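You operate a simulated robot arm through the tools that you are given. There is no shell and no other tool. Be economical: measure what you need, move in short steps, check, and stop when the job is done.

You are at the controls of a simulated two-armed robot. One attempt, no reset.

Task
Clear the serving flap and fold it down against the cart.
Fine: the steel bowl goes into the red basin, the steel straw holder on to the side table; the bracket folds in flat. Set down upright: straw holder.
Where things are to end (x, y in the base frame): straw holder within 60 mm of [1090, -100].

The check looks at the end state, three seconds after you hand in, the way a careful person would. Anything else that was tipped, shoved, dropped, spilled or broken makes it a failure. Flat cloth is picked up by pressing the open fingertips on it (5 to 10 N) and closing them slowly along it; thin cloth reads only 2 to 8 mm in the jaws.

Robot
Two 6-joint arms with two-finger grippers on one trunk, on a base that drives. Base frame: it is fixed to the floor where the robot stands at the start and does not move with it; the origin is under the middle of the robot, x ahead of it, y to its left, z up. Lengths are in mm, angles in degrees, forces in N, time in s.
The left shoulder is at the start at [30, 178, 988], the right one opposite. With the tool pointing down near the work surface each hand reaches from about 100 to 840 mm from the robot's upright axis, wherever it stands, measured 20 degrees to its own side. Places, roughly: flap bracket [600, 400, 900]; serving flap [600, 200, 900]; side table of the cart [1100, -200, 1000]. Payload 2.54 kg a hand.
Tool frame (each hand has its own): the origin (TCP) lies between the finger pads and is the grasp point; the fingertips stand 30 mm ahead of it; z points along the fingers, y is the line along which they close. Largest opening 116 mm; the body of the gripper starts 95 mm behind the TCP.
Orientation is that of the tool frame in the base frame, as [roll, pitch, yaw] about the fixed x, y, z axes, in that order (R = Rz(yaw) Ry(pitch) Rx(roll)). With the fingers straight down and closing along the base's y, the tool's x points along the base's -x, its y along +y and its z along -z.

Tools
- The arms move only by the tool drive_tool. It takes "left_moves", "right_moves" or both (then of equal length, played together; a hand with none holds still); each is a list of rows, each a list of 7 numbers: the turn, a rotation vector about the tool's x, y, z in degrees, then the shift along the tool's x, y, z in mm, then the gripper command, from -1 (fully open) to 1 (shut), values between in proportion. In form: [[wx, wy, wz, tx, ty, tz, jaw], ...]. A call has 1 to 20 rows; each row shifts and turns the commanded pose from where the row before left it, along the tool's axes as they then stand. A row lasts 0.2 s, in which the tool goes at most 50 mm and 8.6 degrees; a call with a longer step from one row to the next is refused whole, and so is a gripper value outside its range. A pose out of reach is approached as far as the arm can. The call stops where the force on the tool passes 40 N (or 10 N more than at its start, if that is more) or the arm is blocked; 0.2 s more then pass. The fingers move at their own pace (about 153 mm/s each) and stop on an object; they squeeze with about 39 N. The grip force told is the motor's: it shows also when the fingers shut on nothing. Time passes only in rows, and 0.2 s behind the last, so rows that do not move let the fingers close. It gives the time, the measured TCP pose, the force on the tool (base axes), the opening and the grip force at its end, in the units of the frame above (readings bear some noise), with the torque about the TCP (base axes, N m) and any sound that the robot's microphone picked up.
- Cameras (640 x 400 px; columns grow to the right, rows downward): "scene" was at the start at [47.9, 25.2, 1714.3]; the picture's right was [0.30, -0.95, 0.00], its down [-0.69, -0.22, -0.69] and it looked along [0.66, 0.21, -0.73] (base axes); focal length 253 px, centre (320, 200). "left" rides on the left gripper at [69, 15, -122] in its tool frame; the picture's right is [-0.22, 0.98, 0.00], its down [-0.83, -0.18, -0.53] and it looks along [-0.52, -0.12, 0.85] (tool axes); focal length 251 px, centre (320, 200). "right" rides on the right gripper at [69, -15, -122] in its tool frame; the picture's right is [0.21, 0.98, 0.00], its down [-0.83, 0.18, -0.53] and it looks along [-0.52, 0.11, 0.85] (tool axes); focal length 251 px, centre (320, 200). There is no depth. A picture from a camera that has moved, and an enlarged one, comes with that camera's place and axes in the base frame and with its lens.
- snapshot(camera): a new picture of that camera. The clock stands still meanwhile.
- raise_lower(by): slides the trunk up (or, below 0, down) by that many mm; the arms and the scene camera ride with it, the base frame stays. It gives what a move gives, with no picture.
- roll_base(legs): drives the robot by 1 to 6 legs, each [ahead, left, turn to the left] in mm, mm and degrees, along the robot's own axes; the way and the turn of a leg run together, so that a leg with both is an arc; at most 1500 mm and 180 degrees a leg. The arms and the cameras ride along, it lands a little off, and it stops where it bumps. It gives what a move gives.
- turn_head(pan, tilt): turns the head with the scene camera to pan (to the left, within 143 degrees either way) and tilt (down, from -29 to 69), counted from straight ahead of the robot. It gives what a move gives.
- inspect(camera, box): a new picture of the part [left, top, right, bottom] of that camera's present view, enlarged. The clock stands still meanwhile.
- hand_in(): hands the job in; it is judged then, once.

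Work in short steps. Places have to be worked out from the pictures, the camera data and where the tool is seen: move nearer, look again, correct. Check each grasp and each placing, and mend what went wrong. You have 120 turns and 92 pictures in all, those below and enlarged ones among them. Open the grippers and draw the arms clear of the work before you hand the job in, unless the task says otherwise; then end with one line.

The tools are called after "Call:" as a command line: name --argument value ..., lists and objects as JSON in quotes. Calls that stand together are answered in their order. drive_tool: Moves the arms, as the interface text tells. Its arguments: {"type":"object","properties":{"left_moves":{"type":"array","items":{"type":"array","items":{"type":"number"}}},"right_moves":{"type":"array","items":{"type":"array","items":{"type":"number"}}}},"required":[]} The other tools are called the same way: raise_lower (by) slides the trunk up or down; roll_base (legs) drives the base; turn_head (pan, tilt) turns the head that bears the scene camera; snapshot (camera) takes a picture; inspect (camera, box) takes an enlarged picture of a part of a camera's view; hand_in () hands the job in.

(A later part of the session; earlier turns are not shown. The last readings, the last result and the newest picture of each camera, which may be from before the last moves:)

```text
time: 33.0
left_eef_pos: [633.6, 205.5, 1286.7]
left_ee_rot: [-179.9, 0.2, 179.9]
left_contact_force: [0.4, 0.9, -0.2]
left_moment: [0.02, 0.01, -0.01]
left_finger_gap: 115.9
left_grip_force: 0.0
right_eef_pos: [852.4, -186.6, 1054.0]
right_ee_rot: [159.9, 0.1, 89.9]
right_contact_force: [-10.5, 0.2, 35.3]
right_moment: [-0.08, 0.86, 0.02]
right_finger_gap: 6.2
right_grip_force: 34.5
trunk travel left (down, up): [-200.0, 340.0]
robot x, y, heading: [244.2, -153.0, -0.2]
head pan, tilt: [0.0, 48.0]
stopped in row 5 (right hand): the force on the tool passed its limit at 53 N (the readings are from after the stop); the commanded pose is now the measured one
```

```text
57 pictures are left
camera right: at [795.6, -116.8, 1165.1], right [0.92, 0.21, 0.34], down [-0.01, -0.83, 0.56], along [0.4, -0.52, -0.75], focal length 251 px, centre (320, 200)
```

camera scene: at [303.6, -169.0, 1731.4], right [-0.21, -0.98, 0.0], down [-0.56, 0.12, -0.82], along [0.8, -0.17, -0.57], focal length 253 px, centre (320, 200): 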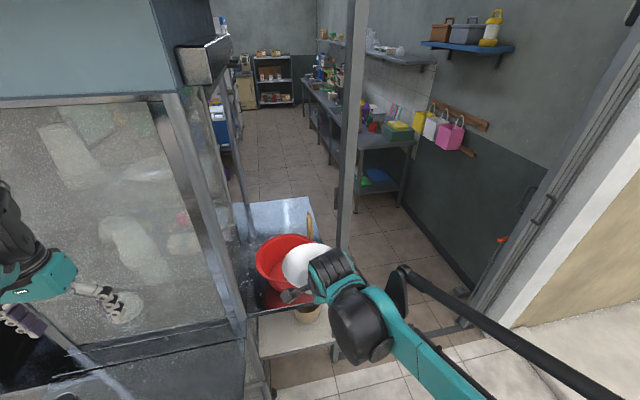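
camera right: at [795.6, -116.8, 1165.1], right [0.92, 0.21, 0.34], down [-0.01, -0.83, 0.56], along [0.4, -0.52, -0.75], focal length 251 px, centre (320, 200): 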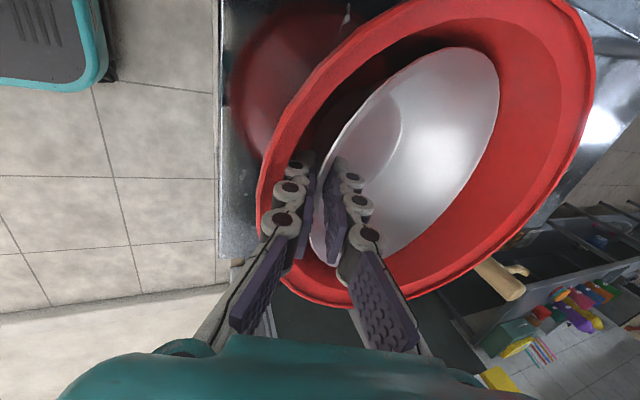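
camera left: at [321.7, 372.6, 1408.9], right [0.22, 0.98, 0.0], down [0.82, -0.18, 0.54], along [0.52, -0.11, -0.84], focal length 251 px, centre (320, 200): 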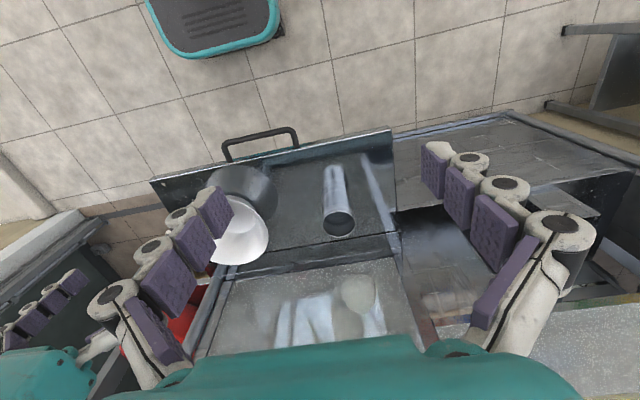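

The outer finger appears to press the basin wall. I lift 8 mm, shift 15 mm ahead, lower a little again.

Call:
drive_tool --right_moves '[[0, 0, 0, 0, 2.7, -7.5, 1], [0, 0, 0, 0, 14.1, 5.1, 1], [0, 0, 0, 0, -2, 5.6, 1], [0, 0, 0, 0, -2, 5.6, 1], [0, 0, 0, 0, 0, 0, 1]]'

Call:
inspect --camera "scene" --box '[260, 150, 400, 240]'

```text
time: 34.0
left_eef_pos: [633.7, 206.1, 1286.9]
left_ee_rot: [-180.0, 0.3, 179.9]
left_contact_force: [0.4, -0.6, 0.3]
left_moment: [0.0, 0.02, 0.01]
left_finger_gap: 116.0
left_grip_force: 0.0
right_eef_pos: [869.8, -185.4, 1054.2]
right_ee_rot: [159.5, 0.1, 89.9]
right_contact_force: [-6.3, -0.8, 41.8]
right_moment: [-0.1, 0.17, 0.0]
right_finger_gap: 6.2
right_grip_force: 34.4
trunk travel left (down, up): [-200.0, 340.0]
robot x, y, heading: [244.5, -153.0, -0.2]
head pan, tilt: [0.0, 48.0]
stopped in row 5 (right hand): the force on the tool passed its limit at 51 N (the readings are from after the stop); the commanded pose is now the measured one
```

```text
4.44 times, centred on (330, 195) of scene
camera zoom: at [291.1, -150.2, 1713.0], right [0.0, -1.0, 0.0], down [-0.74, 0.0, -0.67], along [0.67, 0.0, -0.74], focal length 1124 px, centre (276, 222)
```

zoom: 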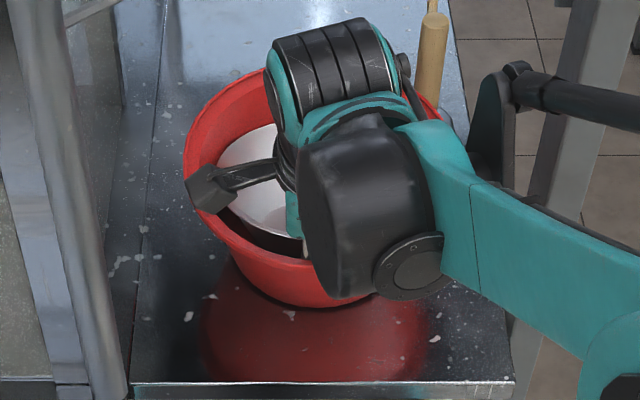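

The basin looks to have shifted ahead slightly. I relieve the pressure and look before releasing.

Call:
drive_tool --right_moves '[[0, 0, 0, 0, 2, -5.6, 1], [0, 0, 0, 0, 0, 0, 1]]'

Call:
snapshot --camera "right"

Call:
snapshot --camera "scene"

```text
time: 34.6
left_eef_pos: [637.1, 205.9, 1285.6]
left_ee_rot: [179.9, 0.0, 180.0]
left_contact_force: [-0.6, 1.0, -0.7]
left_moment: [-0.02, 0.0, -0.01]
left_finger_gap: 116.0
left_grip_force: 0.0
right_eef_pos: [872.1, -185.3, 1054.9]
right_ee_rot: [159.8, 0.0, 90.0]
right_contact_force: [0.0, -0.3, -2.6]
right_moment: [0.01, 0.29, 0.03]
right_finger_gap: 6.3
right_grip_force: 35.0
trunk travel left (down, up): [-200.0, 340.0]
robot x, y, heading: [243.7, -152.2, -0.0]
head pan, tilt: [0.0, 48.0]
```

```text
55 pictures are left
camera right: at [814.9, -116.1, 1165.3], right [0.92, 0.21, 0.34], down [-0.01, -0.83, 0.56], along [0.4, -0.52, -0.75], focal length 251 px, centre (320, 200)
```

right: 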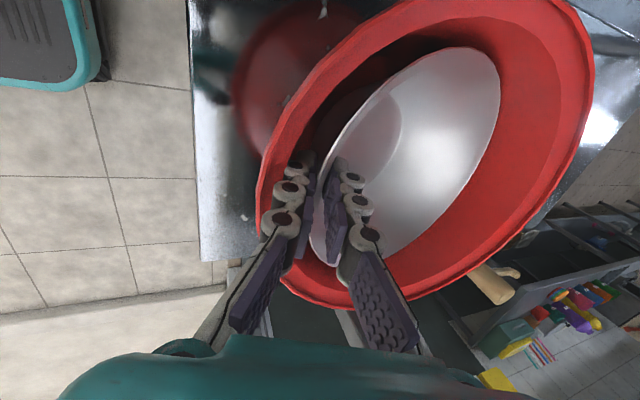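

```text
54 pictures are left
camera scene: at [296.7, -150.5, 1712.1], right [0.0, -1.0, 0.0], down [-0.74, 0.0, -0.67], along [0.67, 0.0, -0.74], focal length 253 px, centre (320, 200)
```

scene: 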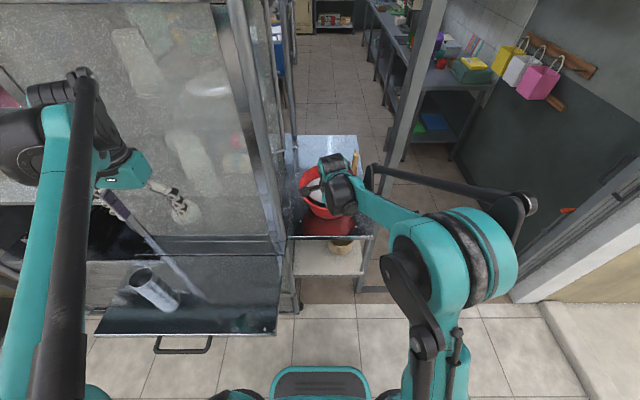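

The bowl hangs free in the basin, but the basin was dragged ~17 mm ahead. I ease the hand back 17 mm so the outer finger nudges it back, then check.

Call:
drive_tool --right_moves '[[0, 0, 0, 0, -5.3, -1.9, 1], [0, 0, 0, 0, -5.3, -1.9, 1], [0, 0, 0, 0, -5.3, -1.9, 1], [0, 0, 0, 0, 0, 0, 1]]'

Call:
snapshot --camera "right"

Call:
inspect --camera "scene" --box '[260, 150, 400, 240]'

```text
time: 35.6
left_eef_pos: [637.2, 206.3, 1287.1]
left_ee_rot: [180.0, 0.1, 179.8]
left_contact_force: [-0.6, 0.9, -0.3]
left_moment: [0.02, 0.01, 0.02]
left_finger_gap: 116.0
left_grip_force: 0.1
right_eef_pos: [855.8, -185.5, 1056.7]
right_ee_rot: [159.9, 0.0, 90.0]
right_contact_force: [0.4, 0.6, 0.0]
right_moment: [0.0, 0.21, 0.03]
right_finger_gap: 6.2
right_grip_force: 34.8
trunk travel left (down, up): [-200.0, 340.0]
robot x, y, heading: [247.8, -153.0, -0.2]
head pan, tilt: [0.0, 48.0]
```

```text
53 pictures are left
camera right: at [797.8, -116.3, 1166.4], right [0.92, 0.21, 0.34], down [-0.01, -0.83, 0.56], along [0.4, -0.52, -0.75], focal length 251 px, centre (320, 200)
```

right: 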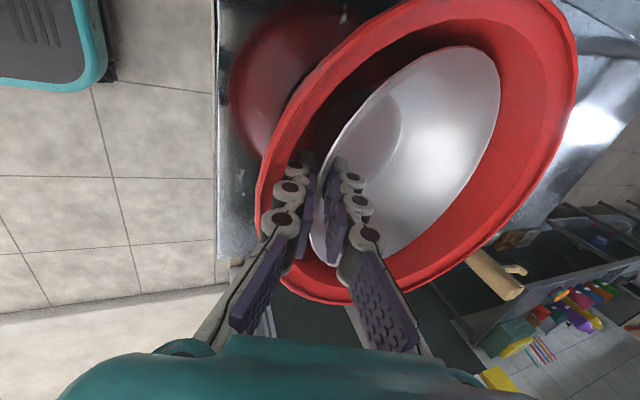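

```text
4.44 times, centred on (330, 195) of scene
camera zoom: at [296.4, -150.4, 1712.4], right [0.0, -1.0, 0.0], down [-0.74, 0.0, -0.67], along [0.67, 0.0, -0.74], focal length 1124 px, centre (276, 222)
```

zoom: 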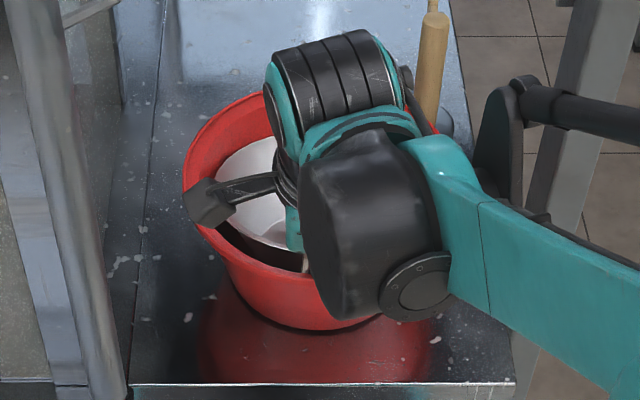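

The basin is back at its original place. I shift 8 mm ahead, open narrowly to release, and withdraw upward.

Call:
drive_tool --right_moves '[[0, 0, 0, 0, 7.5, 2.7, 1], [0, 0, 0, 0, 0, 0, 1], [0, 0, 0, 0, 0, 0, 0.75], [0, 0, 0, 0, 0, 0, 0.65], [0, 0, 0, 0, 0, 0, 0.65]]'

Call:
snapshot --camera "right"

```text
time: 36.8
left_eef_pos: [636.6, 206.1, 1285.8]
left_ee_rot: [180.0, 0.1, 179.9]
left_contact_force: [0.4, -0.1, -0.6]
left_moment: [0.01, 0.01, 0.02]
left_finger_gap: 116.2
left_grip_force: 0.1
right_eef_pos: [862.8, -184.8, 1055.7]
right_ee_rot: [159.8, 0.0, 90.0]
right_contact_force: [0.5, 0.3, 5.1]
right_moment: [-0.03, 0.15, 0.02]
right_finger_gap: 18.5
right_grip_force: 0.0
trunk travel left (down, up): [-200.0, 340.0]
robot x, y, heading: [246.1, -152.6, 0.3]
head pan, tilt: [0.0, 48.0]
```

```text
51 pictures are left
camera right: at [804.9, -116.1, 1166.0], right [0.92, 0.21, 0.34], down [-0.02, -0.83, 0.56], along [0.4, -0.52, -0.75], focal length 251 px, centre (320, 200)
```

right: 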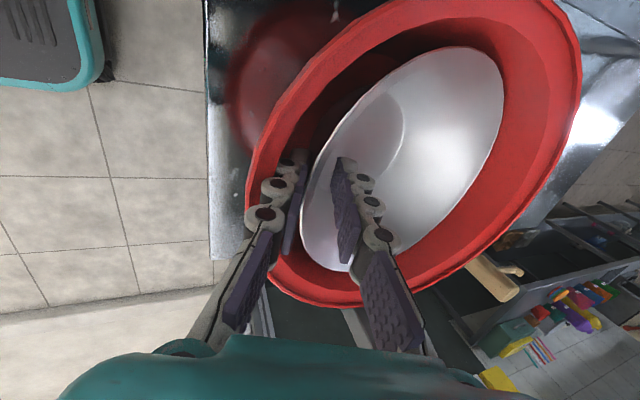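

Released. I withdraw along the finger axis and check the bowl.

Call:
drive_tool --right_moves '[[0, 0, 0, 0, 0, -10, 0.65], [0, 0, 0, 0, 0, -20, 0.65], [0, 0, 0, 0, 0, -30, 0.65], [0, 0, 0, 0, 0, -40, 0.65], [0, 0, 0, 0, -30, -35, 0.65], [0, 0, 0, 0, -30, -35, 0.65], [0, 0, 0, 0, -30, -35, 0], [0, 0, 0, 0, -30, -35, -1]]'

Call:
inspect --camera "scene" --box '[240, 130, 400, 230]'

```text
time: 38.6
left_eef_pos: [635.1, 206.5, 1286.9]
left_ee_rot: [-180.0, 0.3, 179.9]
left_contact_force: [0.2, 0.5, 0.5]
left_moment: [0.02, -0.03, -0.01]
left_finger_gap: 115.6
left_grip_force: 0.0
right_eef_pos: [664.4, -187.2, 1241.4]
right_ee_rot: [159.7, 0.2, 89.9]
right_contact_force: [-0.8, 0.0, 0.3]
right_moment: [0.04, -0.04, 0.01]
right_finger_gap: 115.9
right_grip_force: 0.2
trunk travel left (down, up): [-200.0, 340.0]
robot x, y, heading: [246.2, -150.6, -0.0]
head pan, tilt: [0.0, 48.0]
```

```text
4.00 times, centred on (320, 180) of scene
camera zoom: at [293.8, -151.0, 1712.5], right [0.0, -1.0, 0.0], down [-0.74, 0.0, -0.67], along [0.67, 0.0, -0.74], focal length 1012 px, centre (320, 280)
```

zoom: 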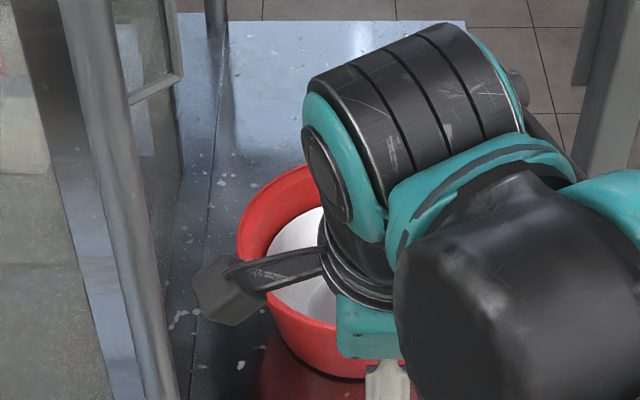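

The bowl rests in the basin. Next the straw holder, at about (608, 343), top z≈1045, 62 mm wide. I turn the right hand back to its default orientation and drive back and left.

Call:
drive_tool --right_moves '[[0, 0, 0, 0, -35, -13, -1], [0, 0, 0, 0, -35, -13, -1], [0, 2.56, -7.05, 0, 0, 0, -1], [0, 2.56, -7.05, 0, 0, 0, -1], [0, 2.56, -7.05, 0, 0, 0, -1], [0, 2.56, -7.05, 0, 0, 0, -1], [0, 2.56, -7.05, 0, 0, 0, -1], [0, 2.56, -7.05, 0, 0, 0, -1], [0, 2.56, -7.05, 0, 0, 0, -1], [0, 2.56, -7.05, 0, 0, 0, -1], [0, 2.56, -7.05, 0, 0, 0, -1], [0, 2.56, -7.05, 0, 0, 0, -1], [0, 2.56, -7.05, 0, 0, 0, -1], [0, 2.56, -7.05, 0, 0, 0, -1], [6.8, 0, 0, 0, 0, 0, -1], [6.8, 0, 0, 0, 0, 0, -1], [6.8, 0, 0, 0, 0, 0, -1]]'

Call:
roll_base --legs '[[-250, 0, 0], [0, 350, 0]]'

Call:
snapshot --camera "right"

Call:
snapshot --camera "scene"

```text
time: 42.2
left_eef_pos: [637.0, 207.1, 1286.1]
left_ee_rot: [179.9, 0.1, 179.8]
left_contact_force: [0.1, -0.5, -0.6]
left_moment: [-0.02, 0.01, 0.03]
left_finger_gap: 115.9
left_grip_force: 0.1
right_eef_pos: [592.6, -184.9, 1241.4]
right_ee_rot: [-179.4, 0.2, 179.9]
right_contact_force: [-0.2, -0.8, 0.0]
right_moment: [-0.03, -0.01, 0.03]
right_finger_gap: 115.7
right_grip_force: 0.1
trunk travel left (down, up): [-200.0, 340.0]
robot x, y, heading: [239.6, -152.2, 0.0]
head pan, tilt: [0.0, 48.0]
```

```text
time: 45.9
left_eef_pos: [387.8, 557.6, 1286.7]
left_ee_rot: [-179.9, 0.0, 179.6]
left_contact_force: [0.0, 0.9, 0.1]
left_moment: [-0.05, 0.04, 0.04]
left_finger_gap: 115.9
left_grip_force: 0.0
right_eef_pos: [342.3, 165.8, 1240.5]
right_ee_rot: [-179.5, 0.2, 179.8]
right_contact_force: [0.3, -0.5, -1.0]
right_moment: [-0.02, 0.01, -0.03]
right_finger_gap: 116.0
right_grip_force: 0.0
trunk travel left (down, up): [-200.0, 340.0]
robot x, y, heading: [-5.6, 203.3, -0.2]
head pan, tilt: [0.0, 48.0]
```

```text
49 pictures are left
camera right: at [272.3, 152.2, 1363.0], right [-0.21, 0.98, -0.01], down [0.82, 0.18, 0.54], along [0.53, 0.11, -0.84], focal length 251 px, centre (320, 200)
```

right: 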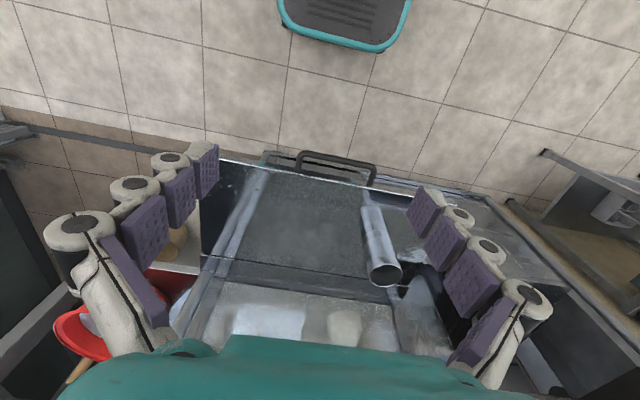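

```text
48 pictures are left
camera scene: at [46.0, 201.6, 1712.4], right [0.0, -1.0, 0.0], down [-0.74, 0.0, -0.67], along [0.67, 0.0, -0.74], focal length 253 px, centre (320, 200)
```

scene: 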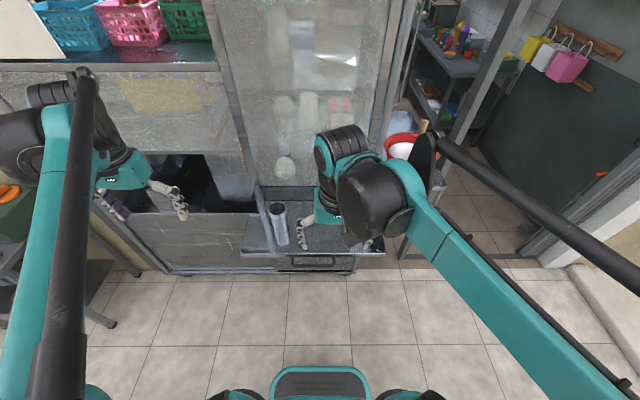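

Two views agree: holder top at about (603, 343, 1049). I move the right hand close above it for a check.

Call:
drive_tool --right_moves '[[0, 0, 0, -30, 29, 5, -1], [0, 0, 0, -30, 29, 5, -1], [0, 0, 0, -30, 29, 5, -1], [0, 0, 0, -30, 29, 5, -1], [0, 0, 0, -30, 29, 5, -1], [0, 0, 0, -30, 29, 5, -1], [0, 0, 0, -10, 3, 20, -1], [0, 0, 0, 0, 0, 0, -1]]'

Call:
snapshot --camera "right"

```text
time: 47.7
left_eef_pos: [387.4, 556.9, 1286.2]
left_ee_rot: [179.9, 0.0, 179.6]
left_contact_force: [0.2, 1.2, -1.2]
left_moment: [0.0, 0.02, 0.02]
left_finger_gap: 115.9
left_grip_force: 0.0
right_eef_pos: [533.8, 343.7, 1189.8]
right_ee_rot: [-179.5, 0.2, 179.8]
right_contact_force: [0.0, 0.7, -0.3]
right_moment: [0.0, 0.03, 0.02]
right_finger_gap: 116.1
right_grip_force: 0.1
trunk travel left (down, up): [-200.0, 340.0]
robot x, y, heading: [-3.4, 199.5, -0.1]
head pan, tilt: [0.0, 48.0]
```

```text
47 pictures are left
camera right: at [463.1, 329.2, 1312.2], right [-0.21, 0.98, -0.01], down [0.82, 0.18, 0.54], along [0.52, 0.11, -0.84], focal length 251 px, centre (320, 200)
```

right: 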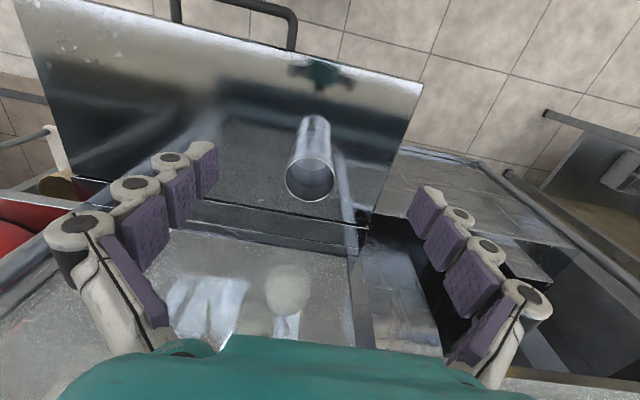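

Holder axis is at (600, 345). I move over it, descend in steps and stop at z≈1010.

Call:
drive_tool --right_moves '[[0, 0, 0, -33, 1, 0, -1], [0, 0, 0, -33, 0, 0, -1], [0, 0, 0, 0, 0, 40, -1], [0, 0, 0, 0, 0, 40, -1], [0, 0, 0, 0, 0, 30, -1], [0, 0, 0, 0, 0, 0, -1]]'

Call:
snapshot --camera "right"

```text
time: 49.1
left_eef_pos: [387.3, 555.9, 1287.4]
left_ee_rot: [-180.0, 0.1, 179.7]
left_contact_force: [-0.2, -0.7, 0.2]
left_moment: [-0.02, -0.03, -0.02]
left_finger_gap: 116.1
left_grip_force: 0.0
right_eef_pos: [601.0, 340.4, 1078.2]
right_ee_rot: [-179.5, 0.2, 179.9]
right_contact_force: [-1.1, -0.9, 0.2]
right_moment: [-0.02, 0.02, -0.04]
right_finger_gap: 116.1
right_grip_force: 0.0
trunk travel left (down, up): [-200.0, 340.0]
robot x, y, heading: [-7.1, 199.3, 0.1]
head pan, tilt: [0.0, 48.0]
```

```text
46 pictures are left
camera right: at [528.9, 326.5, 1201.7], right [-0.21, 0.98, -0.01], down [0.82, 0.18, 0.54], along [0.53, 0.11, -0.84], focal length 251 px, centre (320, 200)
```

right: 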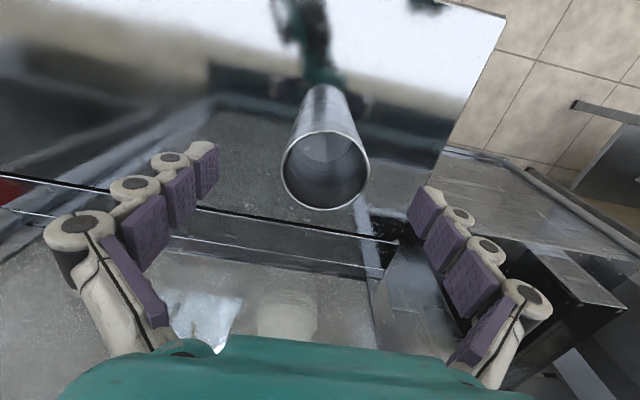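

Centred well (about 4 mm left needed). I descend 68 mm and close.

Call:
drive_tool --right_moves '[[0, 0, 0, -2, 4, 20, -1], [0, 0, 0, 0, 0, 25, -1], [0, 0, 0, 0, 0, 23, -1], [0, 0, 0, 0, 0, 0, -0.4], [0, 0, 0, 0, 0, 0, 0], [0, 0, 0, 0, 0, 0, 0.5], [0, 0, 0, 0, 0, 0, 1], [0, 0, 0, 0, 0, 0, 1]]'

Call:
snapshot --camera "right"

```text
time: 50.9
left_eef_pos: [387.4, 556.3, 1287.1]
left_ee_rot: [-179.9, 0.1, 179.7]
left_contact_force: [-0.7, 0.5, -1.2]
left_moment: [-0.01, -0.04, -0.01]
left_finger_gap: 115.9
left_grip_force: 0.1
right_eef_pos: [601.5, 345.9, 1012.0]
right_ee_rot: [-179.4, 0.1, 179.8]
right_contact_force: [-0.7, 0.4, 1.1]
right_moment: [-0.06, 0.02, -0.05]
right_finger_gap: 61.1
right_grip_force: 39.0
trunk travel left (down, up): [-200.0, 340.0]
robot x, y, heading: [-3.4, 199.0, -0.3]
head pan, tilt: [0.0, 48.0]
```

```text
45 pictures are left
camera right: at [530.6, 331.3, 1134.0], right [-0.21, 0.98, -0.01], down [0.82, 0.18, 0.54], along [0.52, 0.11, -0.84], focal length 251 px, centre (320, 200)
```

right: 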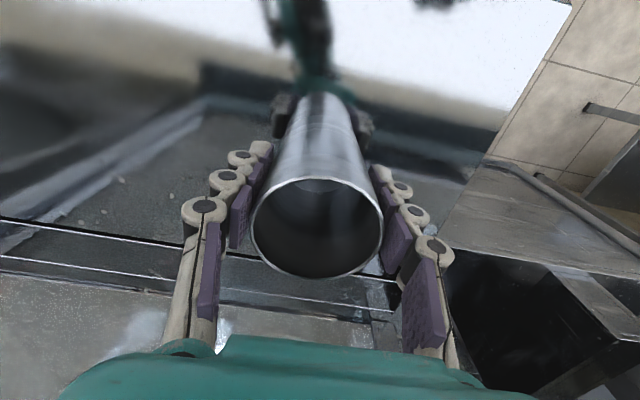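

Holder gripped (61 mm). I lift it 140 mm, draw the hand in, and drive right then ahead to the side table.

Call:
drive_tool --right_moves '[[0, 0, 0, 0, 0, -15, 1], [0, 0, 0, 0, 0, -35, 1], [0, 0, 0, 0, 0, -40, 1], [0, 0, 0, 0, 0, -40, 1], [0, 0, 0, 0, 0, -40, 1], [0, 0, 0, 30, -34, 0, 1], [0, 0, 0, 30, -34, 0, 1], [0, 0, 0, 30, -34, 0, 1], [0, 0, 0, 30, -34, 0, 1], [0, 0, 0, 30, -34, 0, 1], [0, 0, 0, 0, -34, 0, 1], [0, 0, 0, 0, 0, 0, 1]]'

Call:
snapshot --camera "scene"

Call:
roll_base --legs '[[0, -340, 0], [360, 0, 0]]'

Call:
snapshot --camera "scene"

Call:
snapshot --camera "right"

```text
time: 53.5
left_eef_pos: [386.8, 556.4, 1286.6]
left_ee_rot: [180.0, 0.1, 179.7]
left_contact_force: [0.1, -0.3, 0.4]
left_moment: [-0.02, -0.04, -0.03]
left_finger_gap: 116.1
left_grip_force: 0.0
right_eef_pos: [451.6, 144.0, 1183.6]
right_ee_rot: [-179.5, 0.2, 179.9]
right_contact_force: [-0.1, -0.6, -3.9]
right_moment: [-0.02, 0.02, -0.01]
right_finger_gap: 60.9
right_grip_force: 39.5
trunk travel left (down, up): [-200.0, 340.0]
robot x, y, heading: [-0.9, 201.2, -0.1]
head pan, tilt: [0.0, 48.0]
```

```text
44 pictures are left
camera scene: at [45.8, 201.4, 1712.4], right [0.0, -1.0, 0.0], down [-0.74, 0.0, -0.67], along [0.67, 0.0, -0.74], focal length 253 px, centre (320, 200)
```

scene: 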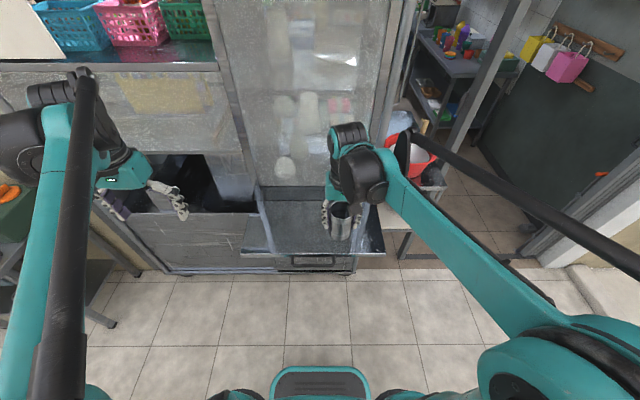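

```text
time: 57.7
left_eef_pos: [753.9, 210.4, 1286.1]
left_ee_rot: [179.9, 0.1, 179.2]
left_contact_force: [-0.9, 0.0, 0.3]
left_moment: [-0.01, 0.01, 0.0]
left_finger_gap: 115.9
left_grip_force: 0.1
right_eef_pos: [813.7, -203.0, 1182.8]
right_ee_rot: [-179.5, 0.3, 179.3]
right_contact_force: [0.1, 0.4, -3.8]
right_moment: [0.0, 0.07, -0.01]
right_finger_gap: 60.9
right_grip_force: 39.1
trunk travel left (down, up): [-200.0, 340.0]
robot x, y, heading: [357.7, -144.9, -0.7]
head pan, tilt: [0.0, 48.0]
```

```text
43 pictures are left
camera scene: at [409.5, -141.8, 1712.3], right [-0.01, -1.0, 0.0], down [-0.74, 0.01, -0.67], along [0.67, -0.01, -0.74], focal length 253 px, centre (320, 200)
```

scene: 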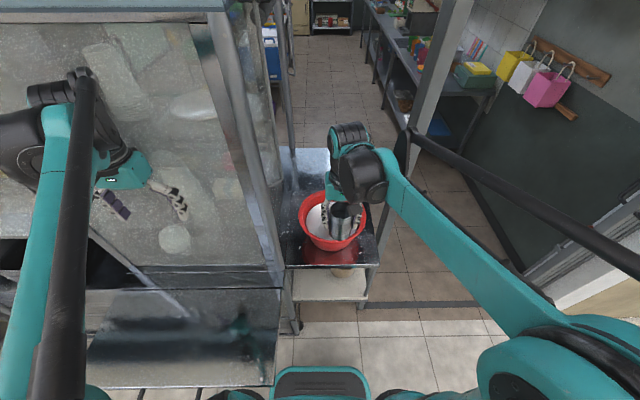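

```text
42 pictures are left
camera right: at [743.2, -216.3, 1304.9], right [-0.2, 0.98, -0.01], down [0.83, 0.18, 0.53], along [0.53, 0.1, -0.84], focal length 251 px, centre (320, 200)
```

right: 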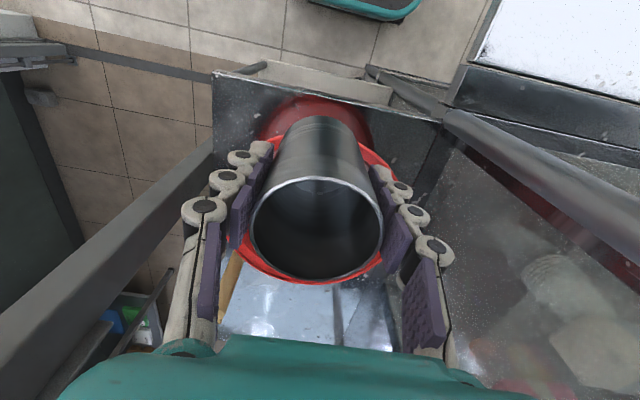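

Holder is above the basin with 65 mm clearance. I extend the arm to about (1095, −118) at this height.

Call:
drive_tool --right_moves '[[0, 0, 0, -35, 10.6, 0, 1], [0, 0, 0, -35, 10.6, 0, 1], [0, 0, 0, -35, 10.6, 0, 1], [0, 0, 0, -35, 10.6, 0, 1], [0, 0, 0, -35, 10.6, 0, 1], [0, 0, 0, -35, 10.6, 0, 1], [0, 0, 0, -35, 10.6, 0, 1], [0, 0, 0, -36, 10.6, 0, 1], [0, 0, 0, 0, 0, 0, 1]]'

Call:
inspect --camera "scene" --box '[240, 110, 400, 210]'

Call:
snapshot --camera "right"

```text
time: 59.7
left_eef_pos: [752.2, 210.4, 1287.3]
left_ee_rot: [-179.9, 0.2, 179.3]
left_contact_force: [-0.3, 0.6, -0.4]
left_moment: [0.01, -0.03, -0.02]
left_finger_gap: 115.7
left_grip_force: 0.1
right_eef_pos: [1078.7, -125.5, 1184.1]
right_ee_rot: [-179.5, 0.2, 179.3]
right_contact_force: [-0.6, -1.3, -3.1]
right_moment: [-0.02, 0.01, -0.02]
right_finger_gap: 61.1
right_grip_force: 38.8
right hand out of reach, approached as far as the arm can: row 8
trunk travel left (down, up): [-200.0, 340.0]
robot x, y, heading: [353.3, -142.2, -0.8]
head pan, tilt: [0.0, 48.0]
```

```text
4.00 times, centred on (320, 160) of scene
camera zoom: at [407.3, -141.8, 1712.5], right [-0.01, -1.0, 0.0], down [-0.74, 0.01, -0.67], along [0.67, -0.01, -0.74], focal length 1012 px, centre (320, 360)
```

zoom: 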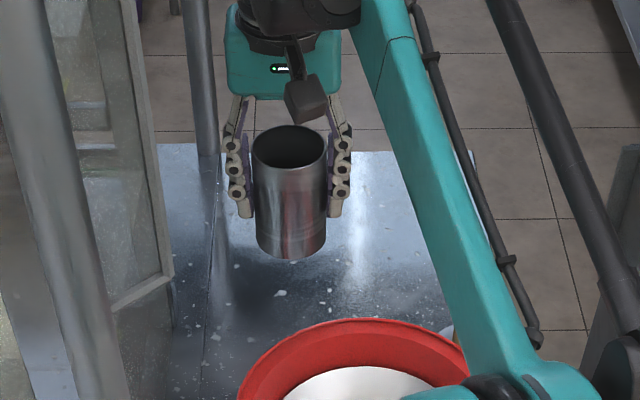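

```text
40 pictures are left
camera right: at [1007.3, -139.2, 1306.4], right [-0.2, 0.98, -0.01], down [0.83, 0.18, 0.54], along [0.53, 0.1, -0.84], focal length 251 px, centre (320, 200)
```

right: 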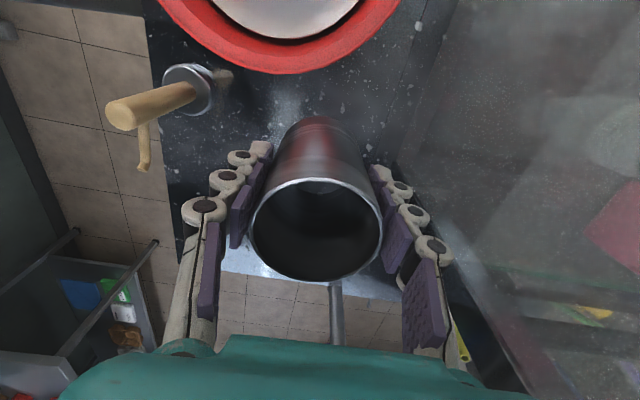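

Arm is at its reach limit; I roll the base 28 mm ahead for more clearance from the basin and read the pose.

Call:
roll_base --legs '[[28, 10, 0]]'

Call:
drive_tool --right_moves '[[0, 0, 0, 0, 0, 30, 1], [0, 0, 0, 0, 0, 40, 1], [0, 0, 0, 0, 0, 40, 1], [0, 0, 0, 0, 0, 20, 1], [0, 0, 0, 0, 0, 0, 1]]'

Call:
snapshot --camera "right"

Call:
inspect --camera "scene" --box '[240, 110, 400, 210]'

```text
time: 60.5
left_eef_pos: [758.0, 211.9, 1288.4]
left_ee_rot: [-179.8, -0.4, 179.5]
left_contact_force: [-18.0, -5.8, 8.2]
left_moment: [0.97, -2.83, 0.01]
left_finger_gap: 115.9
left_grip_force: 0.0
right_eef_pos: [1089.4, -120.8, 1185.7]
right_ee_rot: [-179.7, 0.4, 179.4]
right_contact_force: [0.4, -1.2, -3.3]
right_moment: [0.02, 0.0, 0.02]
right_finger_gap: 61.1
right_grip_force: 38.9
trunk travel left (down, up): [-200.0, 340.0]
robot x, y, heading: [369.7, -136.2, -0.7]
head pan, tilt: [0.0, 48.0]
stopped in leg 1: the force on the tool passed its limit at 72 N (the readings are from after the stop); the commanded pose is now the measured one
```

```text
time: 61.7
left_eef_pos: [757.4, 213.2, 1288.7]
left_ee_rot: [-179.8, -0.3, 179.2]
left_contact_force: [-24.0, -7.4, 2.7]
left_moment: [1.21, -3.59, -0.02]
left_finger_gap: 116.3
left_grip_force: 0.0
right_eef_pos: [1090.0, -121.8, 1056.4]
right_ee_rot: [-179.6, 0.3, 179.5]
right_contact_force: [0.4, -0.7, -4.2]
right_moment: [-0.01, 0.03, 0.01]
right_finger_gap: 61.4
right_grip_force: 39.1
trunk travel left (down, up): [-200.0, 340.0]
robot x, y, heading: [372.2, -138.2, -0.5]
head pan, tilt: [0.0, 48.0]
```

```text
39 pictures are left
camera right: at [1019.2, -135.9, 1177.7], right [-0.2, 0.98, -0.01], down [0.82, 0.18, 0.54], along [0.53, 0.1, -0.84], focal length 251 px, centre (320, 200)
```

right: 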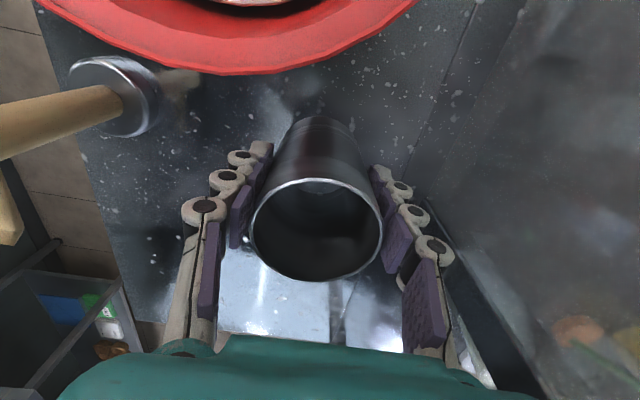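

```text
4.00 times, centred on (320, 160) of scene
camera zoom: at [416.5, -139.1, 1712.5], right [-0.01, -1.0, 0.0], down [-0.74, 0.01, -0.67], along [0.67, -0.01, -0.74], focal length 1012 px, centre (320, 360)
```

zoom: 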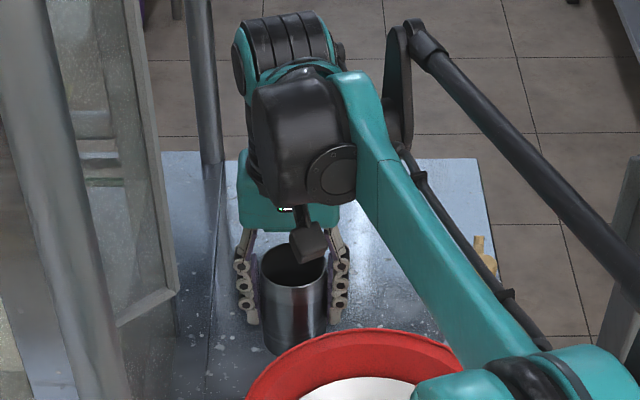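

The left hand touched the glass when the base moved; I pull it straight back toward the robot, and lower the holder slowly to contact.

Call:
drive_tool --left_moves '[[0, 0, 0, 15, 0, 0, -1], [0, 0, 0, 30, 0, 0, -1], [0, 0, 0, 35, 0, 0, -1], [0, 0, 0, 35, 0, 0, -1], [0, 0, 0, 0, 0, 0, -1]]'

Call:
drive_tool --right_moves '[[0, 0, 0, 0, 0, 8, 1], [0, 0, 0, 0, 0, 8, 1], [0, 0, 0, 0, 0, 8, 1], [0, 0, 0, 0, 0, 5, 1], [0, 0, 0, 0, 0, 0, 1]]'

```text
time: 62.9
left_eef_pos: [646.4, 212.5, 1290.0]
left_ee_rot: [-179.8, -0.3, 179.3]
left_contact_force: [0.4, 0.2, 0.4]
left_moment: [0.03, 0.02, -0.02]
left_finger_gap: 115.9
left_grip_force: 0.1
right_eef_pos: [1092.9, -121.4, 1055.2]
right_ee_rot: [-179.5, 0.3, 179.4]
right_contact_force: [0.4, -0.3, -2.4]
right_moment: [-0.01, 0.02, 0.0]
right_finger_gap: 61.2
right_grip_force: 38.9
trunk travel left (down, up): [-200.0, 340.0]
robot x, y, heading: [370.4, -141.9, -0.6]
head pan, tilt: [0.0, 48.0]
```

```text
time: 64.1
left_eef_pos: [645.7, 212.5, 1288.6]
left_ee_rot: [-179.8, -0.4, 179.3]
left_contact_force: [0.8, 0.3, -0.3]
left_moment: [-0.02, 0.0, -0.02]
left_finger_gap: 116.1
left_grip_force: 0.1
right_eef_pos: [1092.5, -121.1, 1026.5]
right_ee_rot: [-179.7, 0.2, 179.3]
right_contact_force: [0.6, -0.1, -3.6]
right_moment: [0.0, 0.04, -0.01]
right_finger_gap: 60.8
right_grip_force: 38.7
trunk travel left (down, up): [-200.0, 340.0]
robot x, y, heading: [374.1, -138.2, -0.5]
head pan, tilt: [0.0, 48.0]
```

No contact yet; I continue in 4 mm steps.

Call:
drive_tool --right_moves '[[0, 0, 0, 0, 0, 4, 1], [0, 0, 0, 0, 0, 4, 1], [0, 0, 0, 0, 0, 0, 1]]'

Call:
drive_tool --right_moves '[[0, 0, 0, 0, 0, 3, 1], [0, 0, 0, 0, 0, 3, 1], [0, 0, 0, 0, 0, 0, 1]]'

Call:
snapshot --camera "right"

```text
time: 64.9
left_eef_pos: [646.4, 212.1, 1289.7]
left_ee_rot: [-179.9, -0.4, 179.3]
left_contact_force: [-0.6, -0.2, 1.1]
left_moment: [-0.01, 0.01, 0.01]
left_finger_gap: 115.8
left_grip_force: 0.1
right_eef_pos: [1092.1, -122.2, 1016.9]
right_ee_rot: [-179.5, 0.3, 179.4]
right_contact_force: [0.3, -0.9, -3.8]
right_moment: [-0.02, 0.02, 0.01]
right_finger_gap: 61.0
right_grip_force: 39.0
trunk travel left (down, up): [-200.0, 340.0]
robot x, y, heading: [372.6, -136.9, -0.6]
head pan, tilt: [0.0, 48.0]
```

```text
time: 65.7
left_eef_pos: [646.6, 211.8, 1289.7]
left_ee_rot: [-179.8, -0.4, 179.3]
left_contact_force: [-0.7, -0.1, -0.7]
left_moment: [0.03, 0.03, 0.01]
left_finger_gap: 115.8
left_grip_force: 0.1
right_eef_pos: [1093.0, -122.3, 1011.7]
right_ee_rot: [-179.4, 0.3, 179.4]
right_contact_force: [0.4, 0.1, -3.7]
right_moment: [0.04, 0.03, 0.0]
right_finger_gap: 61.0
right_grip_force: 39.0
trunk travel left (down, up): [-200.0, 340.0]
robot x, y, heading: [371.5, -141.1, -0.4]
head pan, tilt: [0.0, 48.0]
```

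```text
37 pictures are left
camera right: at [1021.1, -135.5, 1133.5], right [-0.2, 0.98, -0.01], down [0.82, 0.18, 0.54], along [0.53, 0.1, -0.84], focal length 251 px, centre (320, 200)
```

right: 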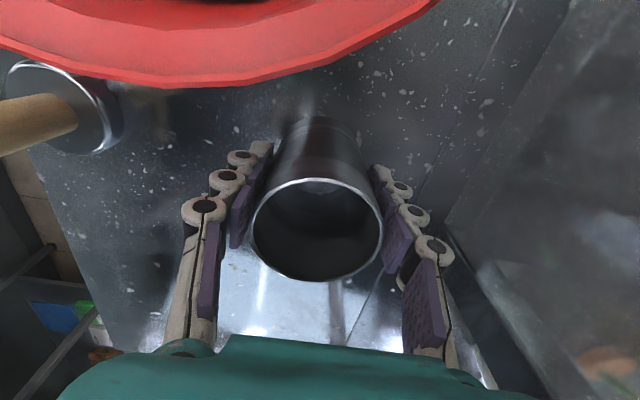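

Still hanging (−3.7 N). I continue down in small steps.

Call:
drive_tool --right_moves '[[0, 0, 0, 0, 0, 4, 1], [0, 0, 0, 0, 0, 4, 1], [0, 0, 0, 0, 0, 0, 1]]'

Call:
drive_tool --right_moves '[[0, 0, 0, 0, 0, 4, 1], [0, 0, 0, 0, 0, 4, 1], [0, 0, 0, 0, 0, 0, 1]]'

Call:
drive_tool --right_moves '[[0, 0, 0, 0, 0, 4, 1], [0, 0, 0, 0, 0, 3, 1], [0, 0, 0, 0, 0, 0, 1]]'

```text
time: 66.5
left_eef_pos: [646.4, 212.8, 1290.3]
left_ee_rot: [-179.8, -0.3, 179.3]
left_contact_force: [-0.7, 0.0, -0.4]
left_moment: [0.01, 0.0, -0.02]
left_finger_gap: 116.1
left_grip_force: 0.0
right_eef_pos: [1092.0, -122.9, 1005.0]
right_ee_rot: [-179.5, 0.4, 179.4]
right_contact_force: [0.5, -2.5, 26.0]
right_moment: [-0.02, -0.13, -0.13]
right_finger_gap: 61.6
right_grip_force: 39.0
trunk travel left (down, up): [-200.0, 340.0]
robot x, y, heading: [370.7, -140.4, -0.7]
head pan, tilt: [0.0, 48.0]
```

```text
time: 67.3
left_eef_pos: [644.8, 212.1, 1288.6]
left_ee_rot: [-179.8, -0.4, 179.3]
left_contact_force: [-1.3, 0.0, -0.2]
left_moment: [0.02, 0.0, 0.0]
left_finger_gap: 116.3
left_grip_force: 0.1
right_eef_pos: [1092.0, -121.1, 995.7]
right_ee_rot: [-179.5, 0.4, 179.5]
right_contact_force: [1.2, -1.4, 25.5]
right_moment: [-0.07, -0.21, -0.09]
right_finger_gap: 61.2
right_grip_force: 38.8
trunk travel left (down, up): [-200.0, 340.0]
robot x, y, heading: [373.1, -138.1, -0.9]
head pan, tilt: [0.0, 48.0]
```

```text
time: 68.1
left_eef_pos: [645.3, 212.3, 1289.9]
left_ee_rot: [-179.8, -0.4, 179.3]
left_contact_force: [0.2, 0.1, 0.6]
left_moment: [-0.02, -0.03, 0.0]
left_finger_gap: 116.0
left_grip_force: 0.0
right_eef_pos: [1091.0, -122.0, 989.8]
right_ee_rot: [-179.5, 0.4, 179.4]
right_contact_force: [-1.6, -1.0, 26.6]
right_moment: [-0.04, -0.08, -0.07]
right_finger_gap: 61.2
right_grip_force: 38.7
trunk travel left (down, up): [-200.0, 340.0]
robot x, y, heading: [372.1, -141.3, -0.5]
head pan, tilt: [0.0, 48.0]
```

The holder stands on the table (26 N support; fingers slid down it a little). I open and look.

Call:
drive_tool --right_moves '[[0, 0, 0, 0, 0, 0, 0], [0, 0, 0, 0, 0, 0, -0.4], [0, 0, 0, 0, 0, 0, -0.4], [0, 0, 0, 0, 0, -30, -0.4], [0, 0, 0, 0, 0, -40, -0.4], [0, 0, 0, 0, 0, -40, -0.4], [0, 0, 0, 0, 0, -40, -0.4], [0, 0, 0, 0, 0, 0, -0.4]]'

Call:
snapshot --camera "right"

```text
time: 69.9
left_eef_pos: [646.7, 211.6, 1289.0]
left_ee_rot: [-179.8, -0.4, 179.2]
left_contact_force: [-0.4, -0.5, -1.5]
left_moment: [-0.01, -0.02, 0.02]
left_finger_gap: 116.2
left_grip_force: 0.0
right_eef_pos: [1089.6, -118.7, 1138.8]
right_ee_rot: [-179.4, 0.3, 179.5]
right_contact_force: [0.1, -0.2, -0.4]
right_moment: [0.01, 0.03, 0.01]
right_finger_gap: 81.2
right_grip_force: 0.0
trunk travel left (down, up): [-200.0, 340.0]
robot x, y, heading: [372.7, -136.0, -0.4]
head pan, tilt: [0.0, 48.0]
```

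```text
36 pictures are left
camera right: at [1018.1, -133.4, 1262.0], right [-0.2, 0.98, -0.01], down [0.82, 0.18, 0.54], along [0.53, 0.1, -0.84], focal length 251 px, centre (320, 200)
```

right: 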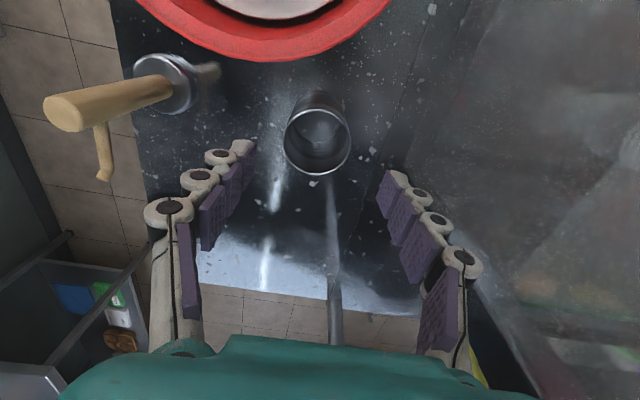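

The holder stands upright at ≈(1092, −121). I retreat the right arm up and back, then drive the base back to look at the flap and its bracket.

Call:
drive_tool --right_moves '[[0, 0, 0, 0, 0, -40, -0.4], [0, 0, 0, 0, 0, -40, -0.4], [0, 0, 0, 45, -10, 0, -1], [0, 0, 0, 45, -10, 0, -1], [0, 0, 0, 45, -10, 0, -1], [0, 0, 0, 45, -10, 0, -1], [0, 0, 0, 45, -10, 0, -1], [0, 0, 0, 45, -10, 0, -1]]'

Call:
roll_base --legs '[[-420, 0, 0], [0, 370, 0.5]]'

Call:
snapshot --camera "scene"

```text
time: 71.7
left_eef_pos: [646.3, 211.8, 1288.9]
left_ee_rot: [-179.9, -0.4, 179.3]
left_contact_force: [0.1, -0.5, 0.1]
left_moment: [-0.02, 0.04, -0.01]
left_finger_gap: 115.9
left_grip_force: 0.1
right_eef_pos: [817.1, -177.6, 1196.9]
right_ee_rot: [-179.5, 0.3, 179.4]
right_contact_force: [0.3, 0.2, 0.3]
right_moment: [0.01, 0.04, 0.01]
right_finger_gap: 116.1
right_grip_force: 0.0
right hand out of reach, approached as far as the arm can: row 2
trunk travel left (down, up): [-200.0, 340.0]
robot x, y, heading: [372.1, -139.4, -0.4]
head pan, tilt: [0.0, 48.0]
```

```text
time: 76.3
left_eef_pos: [237.1, 594.1, 1289.9]
left_ee_rot: [-179.7, -0.5, 178.7]
left_contact_force: [-1.2, 0.5, 0.0]
left_moment: [-0.02, 0.01, -0.03]
left_finger_gap: 116.2
left_grip_force: 0.2
right_eef_pos: [406.1, 200.9, 1196.9]
right_ee_rot: [-179.5, 0.2, 178.9]
right_contact_force: [-1.0, 0.0, -0.1]
right_moment: [-0.02, 0.0, 0.01]
right_finger_gap: 116.1
right_grip_force: 0.2
trunk travel left (down, up): [-200.0, 340.0]
robot x, y, heading: [-41.4, 246.4, -1.1]
head pan, tilt: [0.0, 48.0]
```

```text
35 pictures are left
camera scene: at [8.9, 245.9, 1712.4], right [-0.02, -1.0, 0.0], down [-0.74, 0.01, -0.67], along [0.67, -0.01, -0.74], focal length 253 px, centre (320, 200)
```

scene: 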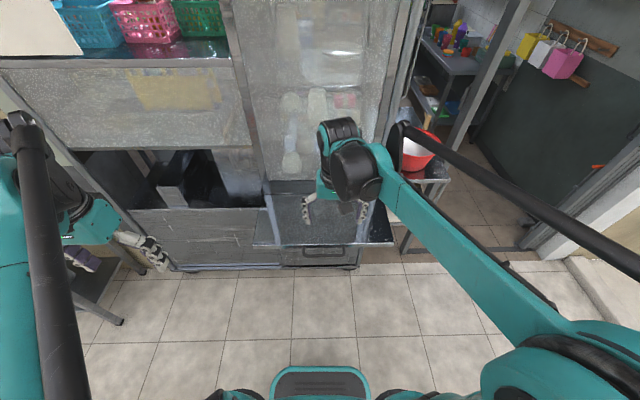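

I turn the left hand to point ahead with its camera beneath, and lower it in front-left of the flap to see the underside.

Call:
drive_tool --left_moves '[[0, -8.2, 0, 0, 0, 0, -1], [0, -8.2, 0, 0, 0, 0, -1], [0, -8.2, 0, 0, 0, 0, -1], [0, -8.2, 0, 0, 0, 0, -1], [0, -8.2, 0, 0, 0, 0, -1], [0, -8.2, 0, 0, 0, 0, -1], [0, -8.2, 0, 0, 0, 0, -1], [0, -8.2, 0, 0, 0, 0, -1], [0, -8.2, 0, 0, 0, 0, -1], [0, -8.2, 0, 0, 0, 0, -1], [0, -8, 0, 0, 0, 0, -1], [0, 0, 0, 0, 0, 0, -1]]'

Call:
drive_tool --left_moves '[[0, 0, 0, 41, -7, 18, -1], [0, 0, 0, 41, -7, 18, -1], [0, 0, 0, 41, -7, 18, -1], [0, 0, 0, 41, -7, 18, -1], [0, 0, 0, 41, -7, 18, -1], [0, 0, 0, 41, -7, 18, -1], [0, 0, 0, 41, -7, 18, -1], [0, 0, 0, 41, -7, 18, -1], [0, 0, 0, 41, -7, 18, -1], [0, 0, 0, 41, -7, 18, -1], [0, 0, 0, 41, -7, 18, -1], [0, 0, 0, 0, 0, 0, -1]]'

Call:
snapshot --camera "left"

```text
time: 77.4
left_eef_pos: [291.5, 561.8, 1312.2]
left_ee_rot: [-179.8, 34.9, 166.9]
left_contact_force: [0.5, 0.5, 0.2]
left_moment: [0.01, 0.01, 0.02]
left_finger_gap: 116.1
left_grip_force: 0.1
right_eef_pos: [405.2, 199.8, 1197.7]
right_ee_rot: [-179.4, 0.3, 178.8]
right_contact_force: [0.6, 0.2, -0.3]
right_moment: [-0.01, 0.0, 0.04]
right_finger_gap: 115.9
right_grip_force: 0.1
trunk travel left (down, up): [-200.0, 340.0]
robot x, y, heading: [-45.3, 244.8, -1.1]
head pan, tilt: [0.0, 48.0]
stopped in row 5 (left hand): the arm was blocked; the commanded pose is now the measured one
```

```text
time: 78.1
left_eef_pos: [286.7, 541.7, 1254.4]
left_ee_rot: [-179.8, 34.9, 156.0]
left_contact_force: [0.4, -0.5, 0.5]
left_moment: [-0.02, -0.02, 0.01]
left_finger_gap: 116.1
left_grip_force: 0.2
right_eef_pos: [404.9, 199.8, 1196.5]
right_ee_rot: [-179.5, 0.3, 179.0]
right_contact_force: [0.6, 0.4, -0.6]
right_moment: [-0.01, 0.02, -0.03]
right_finger_gap: 116.0
right_grip_force: 0.1
trunk travel left (down, up): [-200.0, 340.0]
robot x, y, heading: [-41.8, 248.3, -0.8]
head pan, tilt: [0.0, 48.0]
stopped in row 3 (left hand): the arm was blocked; the commanded pose is now the measured one
```

```text
34 pictures are left
camera left: at [177.1, 606.3, 1315.8], right [0.56, 0.82, 0.12], down [0.27, -0.31, 0.91], along [0.78, -0.48, -0.39], focal length 251 px, centre (320, 200)
```

left: 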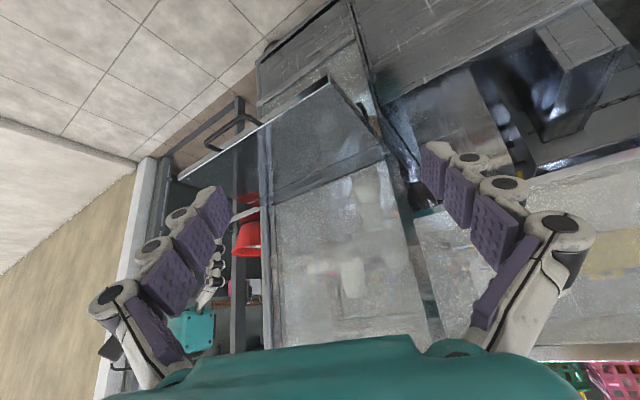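

The wrist was blocked by being too close in. I move the hand further ahead, straighten it, and continue the turn.

Call:
drive_tool --left_moves '[[0, 0, 0, -22.5, 11, 28, -1], [0, 0, 0, -22.5, 11, 28, -1], [0, 0, 0, -22.5, 11, 28, -1], [0, 0, 0, -22.5, 11, 28, -1], [0, 0, 0, -22.5, 11, 28, -1], [-4.6, 0, -6.6, 0, 0, 0, -1], [-4.6, 0, -6.6, 0, 0, 0, -1], [-4.6, 0, -6.6, 0, 0, 0, -1], [0, 0, 0, 0, 0, 0, -1]]'

Call:
drive_tool --left_moves '[[0, -8, 0, 0, 0, 0, -1], [0, -8, 0, 0, 0, 0, -1], [0, -8, 0, 0, 0, 0, -1], [0, -8, 0, 0, 0, 0, -1], [0, -8, 0, 0, 0, 0, -1], [0, -8, 0, 0, 0, 0, -1], [0, 0, 0, 0, 0, 0, -1]]'

```text
time: 80.1
left_eef_pos: [466.1, 523.0, 1204.8]
left_ee_rot: [-179.7, 34.8, -179.6]
left_contact_force: [0.3, 0.5, 0.1]
left_moment: [-0.02, 0.01, 0.0]
left_finger_gap: 116.1
left_grip_force: 0.0
right_eef_pos: [407.0, 199.9, 1197.1]
right_ee_rot: [-179.5, 0.2, 178.9]
right_contact_force: [-0.9, 0.5, 0.0]
right_moment: [-0.05, -0.01, 0.02]
right_finger_gap: 116.0
right_grip_force: 0.2
trunk travel left (down, up): [-200.0, 340.0]
robot x, y, heading: [-42.3, 247.2, -1.0]
head pan, tilt: [0.0, 48.0]
```

```text
time: 81.7
left_eef_pos: [465.3, 521.6, 1205.0]
left_ee_rot: [-178.6, 82.9, -178.4]
left_contact_force: [-0.8, -0.8, -0.2]
left_moment: [0.02, -0.01, 0.02]
left_finger_gap: 115.9
left_grip_force: 0.1
right_eef_pos: [405.5, 200.0, 1197.5]
right_ee_rot: [-179.4, 0.3, 179.0]
right_contact_force: [-1.0, 0.1, -0.3]
right_moment: [-0.01, 0.01, 0.0]
right_finger_gap: 116.2
right_grip_force: 0.0
trunk travel left (down, up): [-200.0, 340.0]
robot x, y, heading: [-42.3, 242.9, -1.4]
head pan, tilt: [0.0, 48.0]
```

Now it points ahead. I lower it about 400 mm, left of the flap, and look.

Call:
drive_tool --left_moves '[[0, 0, 0, 40, 10, 0, -1], [0, 0, 0, 40, 10, 0, -1], [0, 0, 0, 44, 5, 0, -1], [0, 0, 0, 44, 0, 0, -1], [0, 0, 0, 44, 0, 0, -1], [0, 0, 0, 44, 0, 0, -1], [0, 0, 0, 44, 0, 0, -1], [0, 0, 0, 44, 0, 0, -1], [0, 0, 0, 44, 0, 0, -1], [0, 0, 0, 0, 0, 0, -1]]'

Call:
snapshot --camera "left"

```text
time: 83.9
left_eef_pos: [502.5, 594.4, 1125.8]
left_ee_rot: [-178.3, 82.6, -178.2]
left_contact_force: [-1.2, -0.4, -0.8]
left_moment: [0.0, 0.0, 0.01]
left_finger_gap: 115.8
left_grip_force: 0.1
left hand out of reach, approached as far as the arm can: row 2, 3, 4, 5, 6, 7, 8, 9
right_eef_pos: [404.5, 200.0, 1196.4]
right_ee_rot: [-179.5, 0.3, 178.9]
right_contact_force: [0.2, -0.1, 0.4]
right_moment: [0.01, 0.0, -0.02]
right_finger_gap: 115.9
right_grip_force: 0.1
trunk travel left (down, up): [-200.0, 340.0]
robot x, y, heading: [-37.4, 244.1, -1.3]
head pan, tilt: [0.0, 48.0]
```

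```text
33 pictures are left
camera left: at [373.6, 609.9, 1073.4], right [0.02, 0.98, 0.21], down [-0.42, -0.18, 0.89], along [0.9, -0.11, 0.41], focal length 251 px, centre (320, 200)
```

left: 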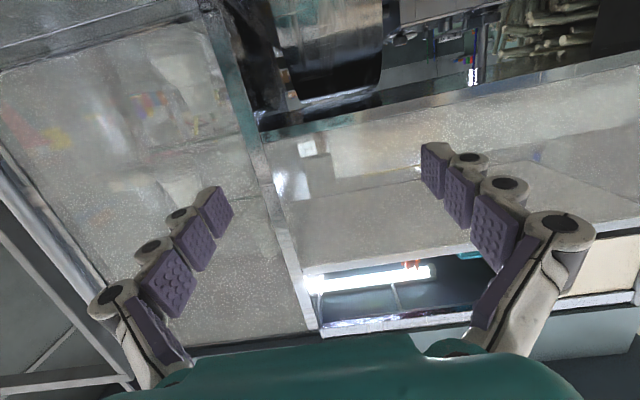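

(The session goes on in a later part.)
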